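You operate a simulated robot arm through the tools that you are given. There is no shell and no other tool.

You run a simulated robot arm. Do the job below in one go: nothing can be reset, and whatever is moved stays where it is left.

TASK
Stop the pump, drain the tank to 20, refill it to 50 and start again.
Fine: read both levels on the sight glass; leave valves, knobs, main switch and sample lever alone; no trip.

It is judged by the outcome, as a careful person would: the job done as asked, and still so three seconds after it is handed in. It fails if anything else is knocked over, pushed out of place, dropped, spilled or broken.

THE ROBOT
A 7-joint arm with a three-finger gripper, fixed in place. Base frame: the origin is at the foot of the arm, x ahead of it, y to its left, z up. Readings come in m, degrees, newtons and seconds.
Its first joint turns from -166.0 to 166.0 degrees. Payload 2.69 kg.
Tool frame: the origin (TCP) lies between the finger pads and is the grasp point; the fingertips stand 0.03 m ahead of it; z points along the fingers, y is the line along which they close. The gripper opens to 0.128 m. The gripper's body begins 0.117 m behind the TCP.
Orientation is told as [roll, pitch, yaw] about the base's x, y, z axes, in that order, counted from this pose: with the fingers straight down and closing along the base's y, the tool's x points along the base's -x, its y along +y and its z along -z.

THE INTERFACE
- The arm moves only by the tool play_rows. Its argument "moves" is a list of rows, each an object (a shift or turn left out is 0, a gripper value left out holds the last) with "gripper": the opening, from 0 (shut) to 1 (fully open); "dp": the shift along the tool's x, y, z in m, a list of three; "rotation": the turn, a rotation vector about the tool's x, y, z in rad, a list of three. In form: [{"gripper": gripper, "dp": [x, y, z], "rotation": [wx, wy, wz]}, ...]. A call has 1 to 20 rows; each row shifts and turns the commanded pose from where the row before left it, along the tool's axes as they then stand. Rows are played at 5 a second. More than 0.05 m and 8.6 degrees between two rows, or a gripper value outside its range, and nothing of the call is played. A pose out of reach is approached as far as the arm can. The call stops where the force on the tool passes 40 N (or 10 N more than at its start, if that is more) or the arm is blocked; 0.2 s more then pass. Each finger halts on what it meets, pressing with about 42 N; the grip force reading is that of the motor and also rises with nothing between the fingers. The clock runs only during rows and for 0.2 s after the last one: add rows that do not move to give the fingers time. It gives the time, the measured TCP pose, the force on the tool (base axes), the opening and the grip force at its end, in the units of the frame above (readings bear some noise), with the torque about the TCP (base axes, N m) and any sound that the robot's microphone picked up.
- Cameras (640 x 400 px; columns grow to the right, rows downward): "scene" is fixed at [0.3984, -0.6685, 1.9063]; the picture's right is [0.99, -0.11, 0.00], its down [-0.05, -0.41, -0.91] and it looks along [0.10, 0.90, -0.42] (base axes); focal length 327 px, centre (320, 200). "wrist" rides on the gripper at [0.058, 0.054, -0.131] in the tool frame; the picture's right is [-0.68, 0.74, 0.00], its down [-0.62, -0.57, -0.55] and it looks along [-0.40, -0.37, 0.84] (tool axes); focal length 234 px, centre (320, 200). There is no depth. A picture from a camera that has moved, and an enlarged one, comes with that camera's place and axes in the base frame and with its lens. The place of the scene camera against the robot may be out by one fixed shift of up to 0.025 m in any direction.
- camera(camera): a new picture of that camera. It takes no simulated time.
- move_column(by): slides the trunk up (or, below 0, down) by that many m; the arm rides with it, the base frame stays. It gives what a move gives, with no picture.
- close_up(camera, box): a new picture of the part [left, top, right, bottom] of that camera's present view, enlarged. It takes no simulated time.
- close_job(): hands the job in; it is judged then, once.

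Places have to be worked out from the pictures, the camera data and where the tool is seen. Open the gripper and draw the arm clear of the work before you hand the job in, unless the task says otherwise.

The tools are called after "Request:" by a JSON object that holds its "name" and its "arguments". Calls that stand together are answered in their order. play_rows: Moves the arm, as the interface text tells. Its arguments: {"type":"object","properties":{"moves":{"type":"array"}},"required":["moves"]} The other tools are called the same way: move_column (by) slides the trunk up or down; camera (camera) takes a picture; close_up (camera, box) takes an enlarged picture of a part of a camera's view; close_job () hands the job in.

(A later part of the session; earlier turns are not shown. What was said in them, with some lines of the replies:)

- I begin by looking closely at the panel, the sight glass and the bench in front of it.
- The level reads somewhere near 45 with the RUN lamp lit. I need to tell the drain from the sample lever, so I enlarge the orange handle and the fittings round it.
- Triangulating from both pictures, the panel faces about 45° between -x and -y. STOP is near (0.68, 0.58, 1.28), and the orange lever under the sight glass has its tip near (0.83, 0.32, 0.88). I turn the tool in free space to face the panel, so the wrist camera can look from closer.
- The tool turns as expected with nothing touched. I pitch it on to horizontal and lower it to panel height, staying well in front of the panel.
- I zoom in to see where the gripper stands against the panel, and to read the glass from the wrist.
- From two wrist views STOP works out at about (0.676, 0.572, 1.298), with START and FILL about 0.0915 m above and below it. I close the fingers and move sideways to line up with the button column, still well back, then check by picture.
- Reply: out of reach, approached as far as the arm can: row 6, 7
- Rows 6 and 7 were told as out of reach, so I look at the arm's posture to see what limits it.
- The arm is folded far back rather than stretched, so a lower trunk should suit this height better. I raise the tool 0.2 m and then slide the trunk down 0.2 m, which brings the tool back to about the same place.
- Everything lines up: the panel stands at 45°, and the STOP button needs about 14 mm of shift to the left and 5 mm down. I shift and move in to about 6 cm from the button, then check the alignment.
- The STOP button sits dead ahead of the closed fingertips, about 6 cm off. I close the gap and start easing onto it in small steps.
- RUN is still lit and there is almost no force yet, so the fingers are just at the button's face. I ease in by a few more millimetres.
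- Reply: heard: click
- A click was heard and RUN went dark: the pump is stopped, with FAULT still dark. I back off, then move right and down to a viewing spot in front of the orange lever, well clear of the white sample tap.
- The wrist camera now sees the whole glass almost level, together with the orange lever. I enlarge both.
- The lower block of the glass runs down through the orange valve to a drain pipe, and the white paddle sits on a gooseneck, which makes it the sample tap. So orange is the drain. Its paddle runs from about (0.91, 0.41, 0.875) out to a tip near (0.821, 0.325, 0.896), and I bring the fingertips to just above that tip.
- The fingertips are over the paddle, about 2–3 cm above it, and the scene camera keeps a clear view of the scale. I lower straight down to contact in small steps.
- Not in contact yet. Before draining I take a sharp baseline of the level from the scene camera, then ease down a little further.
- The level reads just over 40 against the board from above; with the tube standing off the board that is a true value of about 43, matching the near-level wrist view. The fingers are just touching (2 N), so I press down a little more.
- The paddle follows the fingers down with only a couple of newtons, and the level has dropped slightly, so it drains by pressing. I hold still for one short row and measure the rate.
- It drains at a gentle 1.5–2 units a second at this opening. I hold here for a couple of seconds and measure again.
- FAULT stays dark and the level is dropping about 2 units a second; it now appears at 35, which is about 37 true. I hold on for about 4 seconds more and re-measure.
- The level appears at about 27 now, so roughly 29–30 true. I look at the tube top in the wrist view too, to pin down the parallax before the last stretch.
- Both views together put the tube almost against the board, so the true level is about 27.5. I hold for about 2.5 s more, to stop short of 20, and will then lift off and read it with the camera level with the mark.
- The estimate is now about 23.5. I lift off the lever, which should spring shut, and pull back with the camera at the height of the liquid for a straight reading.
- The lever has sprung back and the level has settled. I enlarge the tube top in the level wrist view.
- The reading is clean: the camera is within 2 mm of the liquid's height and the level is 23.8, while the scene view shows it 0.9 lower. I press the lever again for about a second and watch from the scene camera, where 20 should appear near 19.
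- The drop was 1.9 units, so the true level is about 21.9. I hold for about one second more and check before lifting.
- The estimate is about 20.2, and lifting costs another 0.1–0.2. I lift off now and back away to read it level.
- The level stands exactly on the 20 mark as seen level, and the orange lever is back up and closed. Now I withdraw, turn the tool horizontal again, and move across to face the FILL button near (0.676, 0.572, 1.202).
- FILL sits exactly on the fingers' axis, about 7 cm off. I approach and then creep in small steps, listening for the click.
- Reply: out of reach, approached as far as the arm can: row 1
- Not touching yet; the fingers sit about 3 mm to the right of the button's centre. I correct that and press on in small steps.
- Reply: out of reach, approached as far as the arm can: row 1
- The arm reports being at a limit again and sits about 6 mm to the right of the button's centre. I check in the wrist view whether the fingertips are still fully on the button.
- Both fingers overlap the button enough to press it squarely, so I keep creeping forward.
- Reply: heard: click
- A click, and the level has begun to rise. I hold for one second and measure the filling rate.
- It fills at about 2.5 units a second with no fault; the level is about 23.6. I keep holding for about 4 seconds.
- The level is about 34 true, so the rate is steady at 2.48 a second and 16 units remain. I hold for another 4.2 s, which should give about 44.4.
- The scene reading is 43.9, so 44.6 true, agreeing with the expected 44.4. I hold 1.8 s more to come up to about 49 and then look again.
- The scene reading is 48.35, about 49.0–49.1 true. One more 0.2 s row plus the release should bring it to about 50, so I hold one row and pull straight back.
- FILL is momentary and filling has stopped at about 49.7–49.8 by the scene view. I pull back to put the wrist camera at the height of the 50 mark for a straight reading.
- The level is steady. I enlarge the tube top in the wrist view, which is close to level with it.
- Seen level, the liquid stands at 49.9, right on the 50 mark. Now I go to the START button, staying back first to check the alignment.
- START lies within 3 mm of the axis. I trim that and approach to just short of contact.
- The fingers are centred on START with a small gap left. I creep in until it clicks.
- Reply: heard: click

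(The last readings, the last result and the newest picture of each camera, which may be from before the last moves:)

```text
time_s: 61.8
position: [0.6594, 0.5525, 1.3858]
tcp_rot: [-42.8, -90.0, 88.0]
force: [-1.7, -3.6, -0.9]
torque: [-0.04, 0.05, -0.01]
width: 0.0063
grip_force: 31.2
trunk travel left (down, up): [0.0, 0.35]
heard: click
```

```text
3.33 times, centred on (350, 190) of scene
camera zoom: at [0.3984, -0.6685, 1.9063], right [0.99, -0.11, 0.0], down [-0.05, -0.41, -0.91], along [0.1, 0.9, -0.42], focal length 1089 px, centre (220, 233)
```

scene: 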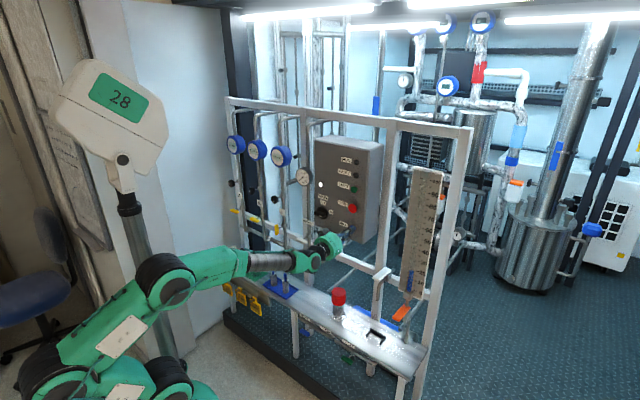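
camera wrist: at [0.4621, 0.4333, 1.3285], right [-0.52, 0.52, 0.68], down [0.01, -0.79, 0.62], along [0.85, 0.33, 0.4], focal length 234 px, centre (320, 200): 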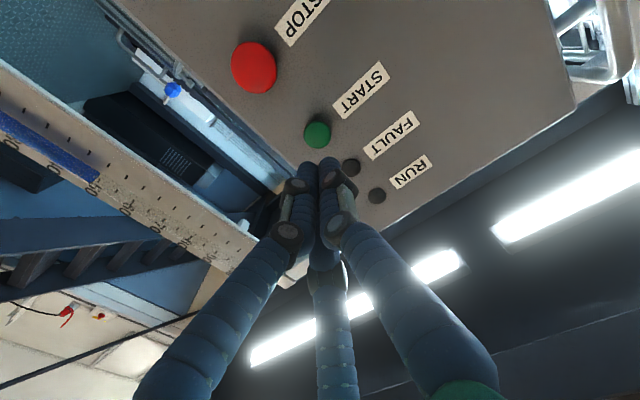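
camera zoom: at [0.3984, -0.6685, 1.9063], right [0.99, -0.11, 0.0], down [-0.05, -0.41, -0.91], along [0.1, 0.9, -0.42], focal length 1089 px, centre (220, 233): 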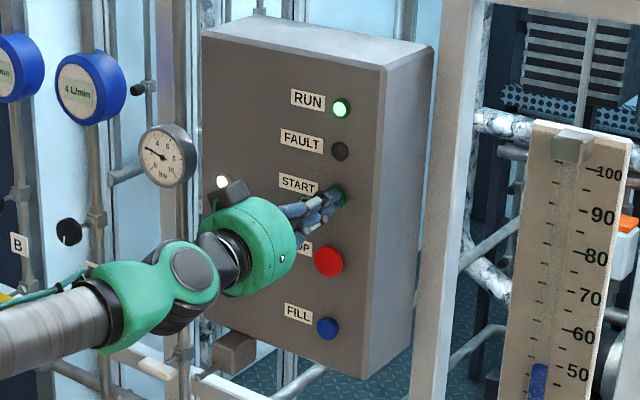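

A click, RUN is lit, the pressure and flow are rising, and FAULT is dark. I pull straight back well clear of the panel.

Request:
{"name": "play_rows", "arguments": {"moves": [{"dp": [0, 0, -0.02]}, {"dp": [0, 0, -0.045]}, {"dp": [0, 0, -0.045]}, {"dp": [0, 0, -0.045]}, {"dp": [0, 0, -0.045]}, {"dp": [0, 0, -0.03]}, {"gripper": 1}, {}, {}, {}, {}, {}]}}

Request:
{"name": "camera", "arguments": {"camera": "scene"}}

Request:
{"name": "close_up", "arguments": {"camera": "scene", "box": [300, 130, 400, 250]}}

Request:
{"name": "close_up", "arguments": {"camera": "scene", "box": [405, 230, 429, 245]}}

Request:
{"name": "close_up", "arguments": {"camera": "scene", "box": [210, 240, 430, 380]}}

```text
time_s: 64.4
position: [0.5, 0.3884, 1.3883]
tcp_rot: [-28.8, -90.0, 73.8]
force: [-0.2, 0.0, 0.5]
torque: [-0.01, 0.06, -0.01]
width: 0.1278
grip_force: 0.1
trunk travel left (down, up): [0.0, 0.35]
```

```text
taken
```

scene: 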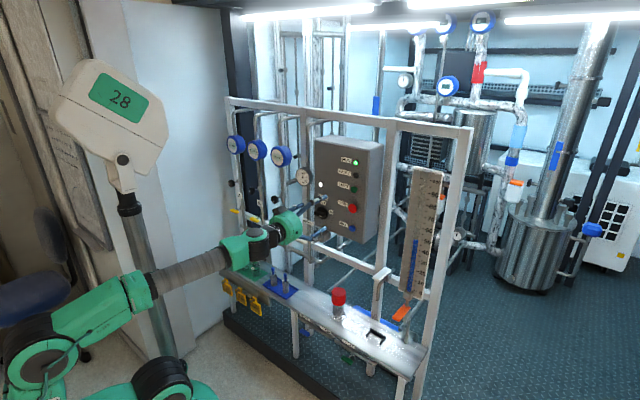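

```text
3.33 times, centred on (350, 190) of scene
camera zoom: at [0.3984, -0.6685, 1.9063], right [0.99, -0.11, 0.0], down [-0.05, -0.41, -0.91], along [0.1, 0.9, -0.42], focal length 1089 px, centre (220, 233)
```

zoom: 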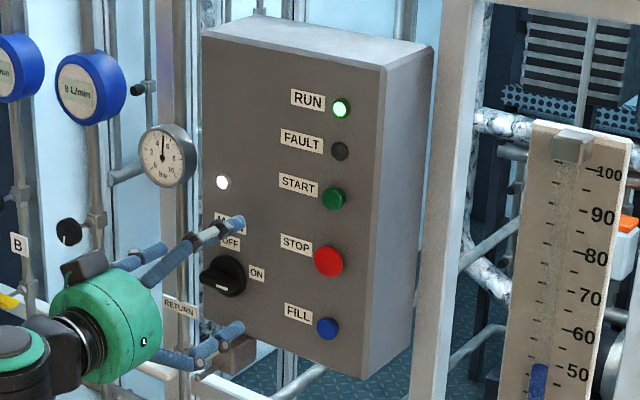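

```text
16.00 times, centred on (417, 238) of scene
camera zoom: at [0.3984, -0.6685, 1.9063], right [0.99, -0.11, 0.0], down [-0.05, -0.41, -0.91], along [0.1, 0.9, -0.42], focal length 5229 px, centre (-1232, -400)
```

zoom: 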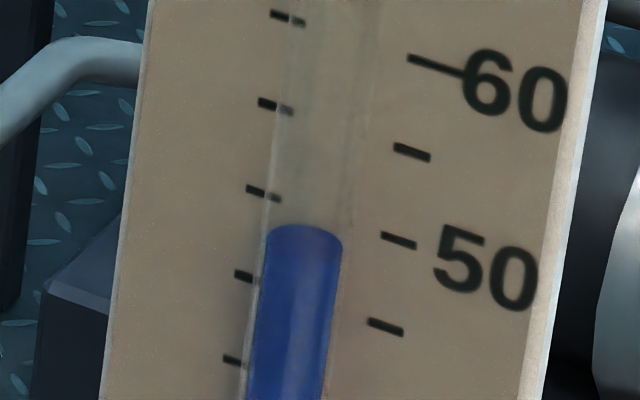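

```text
2.86 times, centred on (320, 310) of scene
camera zoom: at [0.3984, -0.6685, 1.9063], right [0.99, -0.11, 0.0], down [-0.05, -0.41, -0.91], along [0.1, 0.9, -0.42], focal length 934 px, centre (320, -114)
```

zoom: 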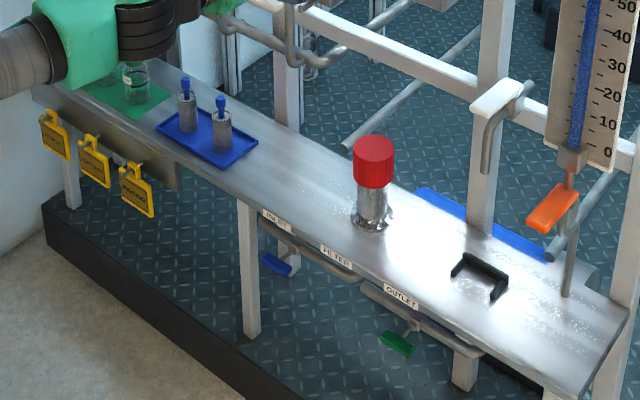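

RUN stays lit, FAULT is dark, flow and pressure are as at the start, the level holds on 50 and the bench is untouched. I draw the arm a little further back and up, and check once more that everything is steady.

Request:
{"name": "play_rows", "arguments": {"moves": [{"dp": [-0.04, 0, -0.02]}, {"dp": [-0.04, 0, -0.02]}, {"dp": [-0.04, 0, -0.02]}, {}, {}, {}, {}, {}, {}, {}]}}

Request:
{"name": "close_up", "arguments": {"camera": "scene", "box": [210, 120, 450, 330]}}

Request:
{"name": "close_up", "arguments": {"camera": "scene", "box": [405, 230, 429, 245]}}

```text
time_s: 66.6
position: [0.4547, 0.3472, 1.5108]
tcp_rot: [-58.1, -90.1, 103.1]
force: [-0.1, 0.3, -0.2]
torque: [0.0, 0.02, 0.0]
width: 0.1283
grip_force: 0.1
trunk travel left (down, up): [0.0, 0.35]
```

```text
1.90 times, centred on (330, 225) of scene
camera zoom: at [0.3984, -0.6685, 1.9063], right [0.99, -0.11, 0.0], down [-0.05, -0.41, -0.91], along [0.1, 0.9, -0.42], focal length 622 px, centre (301, 152)
```

zoom: 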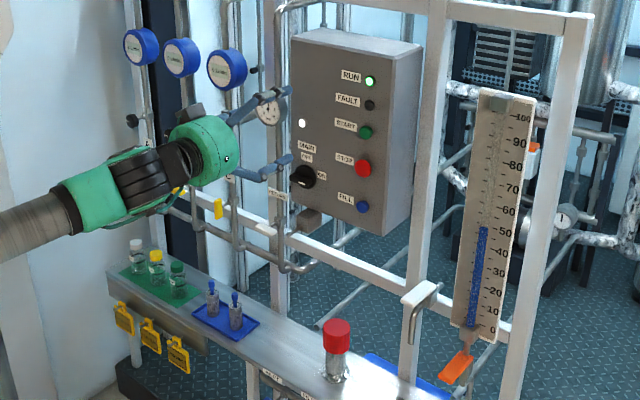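

```text
16.00 times, centred on (417, 238) of scene
camera zoom: at [0.3984, -0.6685, 1.9063], right [0.99, -0.11, 0.0], down [-0.05, -0.41, -0.91], along [0.1, 0.9, -0.42], focal length 5229 px, centre (-1232, -400)
```

zoom: 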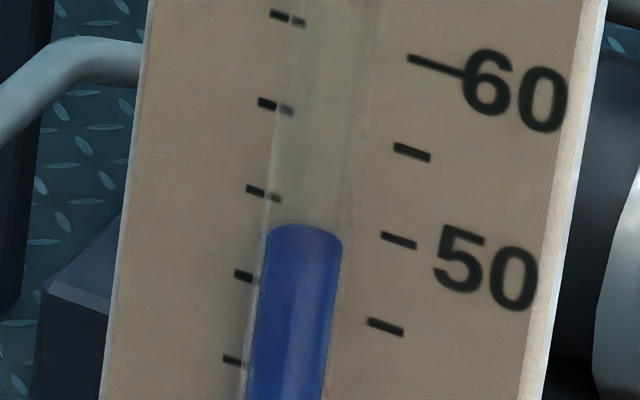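

The pump is running with no fault, the level holds steady on 50, the drain lever is closed, and the arm is clear with the gripper open. I hand the job in.

Request:
{"name": "close_job", "arguments": {}}

```text
The job is handed in.
```

The pump was stopped, the tank drained to 20 and refilled to 50, and the pump is running again with no trip.

- **Stop:** I pressed STOP. The button clicked and the RUN lamp went dark.
- **Drain:** I held down the orange lever under the sight glass, and it sprang shut when I let go. I judged it to be the drain from its piping, because it has no label I could read. With the wrist camera at the height of the liquid, the glass read 20.0.
- **Refill:** I held FILL, which only fills while pressed, and read 49.9 the same way. The level was still there about five seconds after the pump restarted.
- **Restart:** I pressed START. RUN is lit, FAULT stayed dark throughout, and flow and pressure are back to about where they began.

I didn't touch the other valves, the knobs, the main switch or the white sample lever, and nothing on the bench was moved. The arm is drawn clear with the gripper open. I lowered the trunk by 0.2 m to reach the buttons and left it down.
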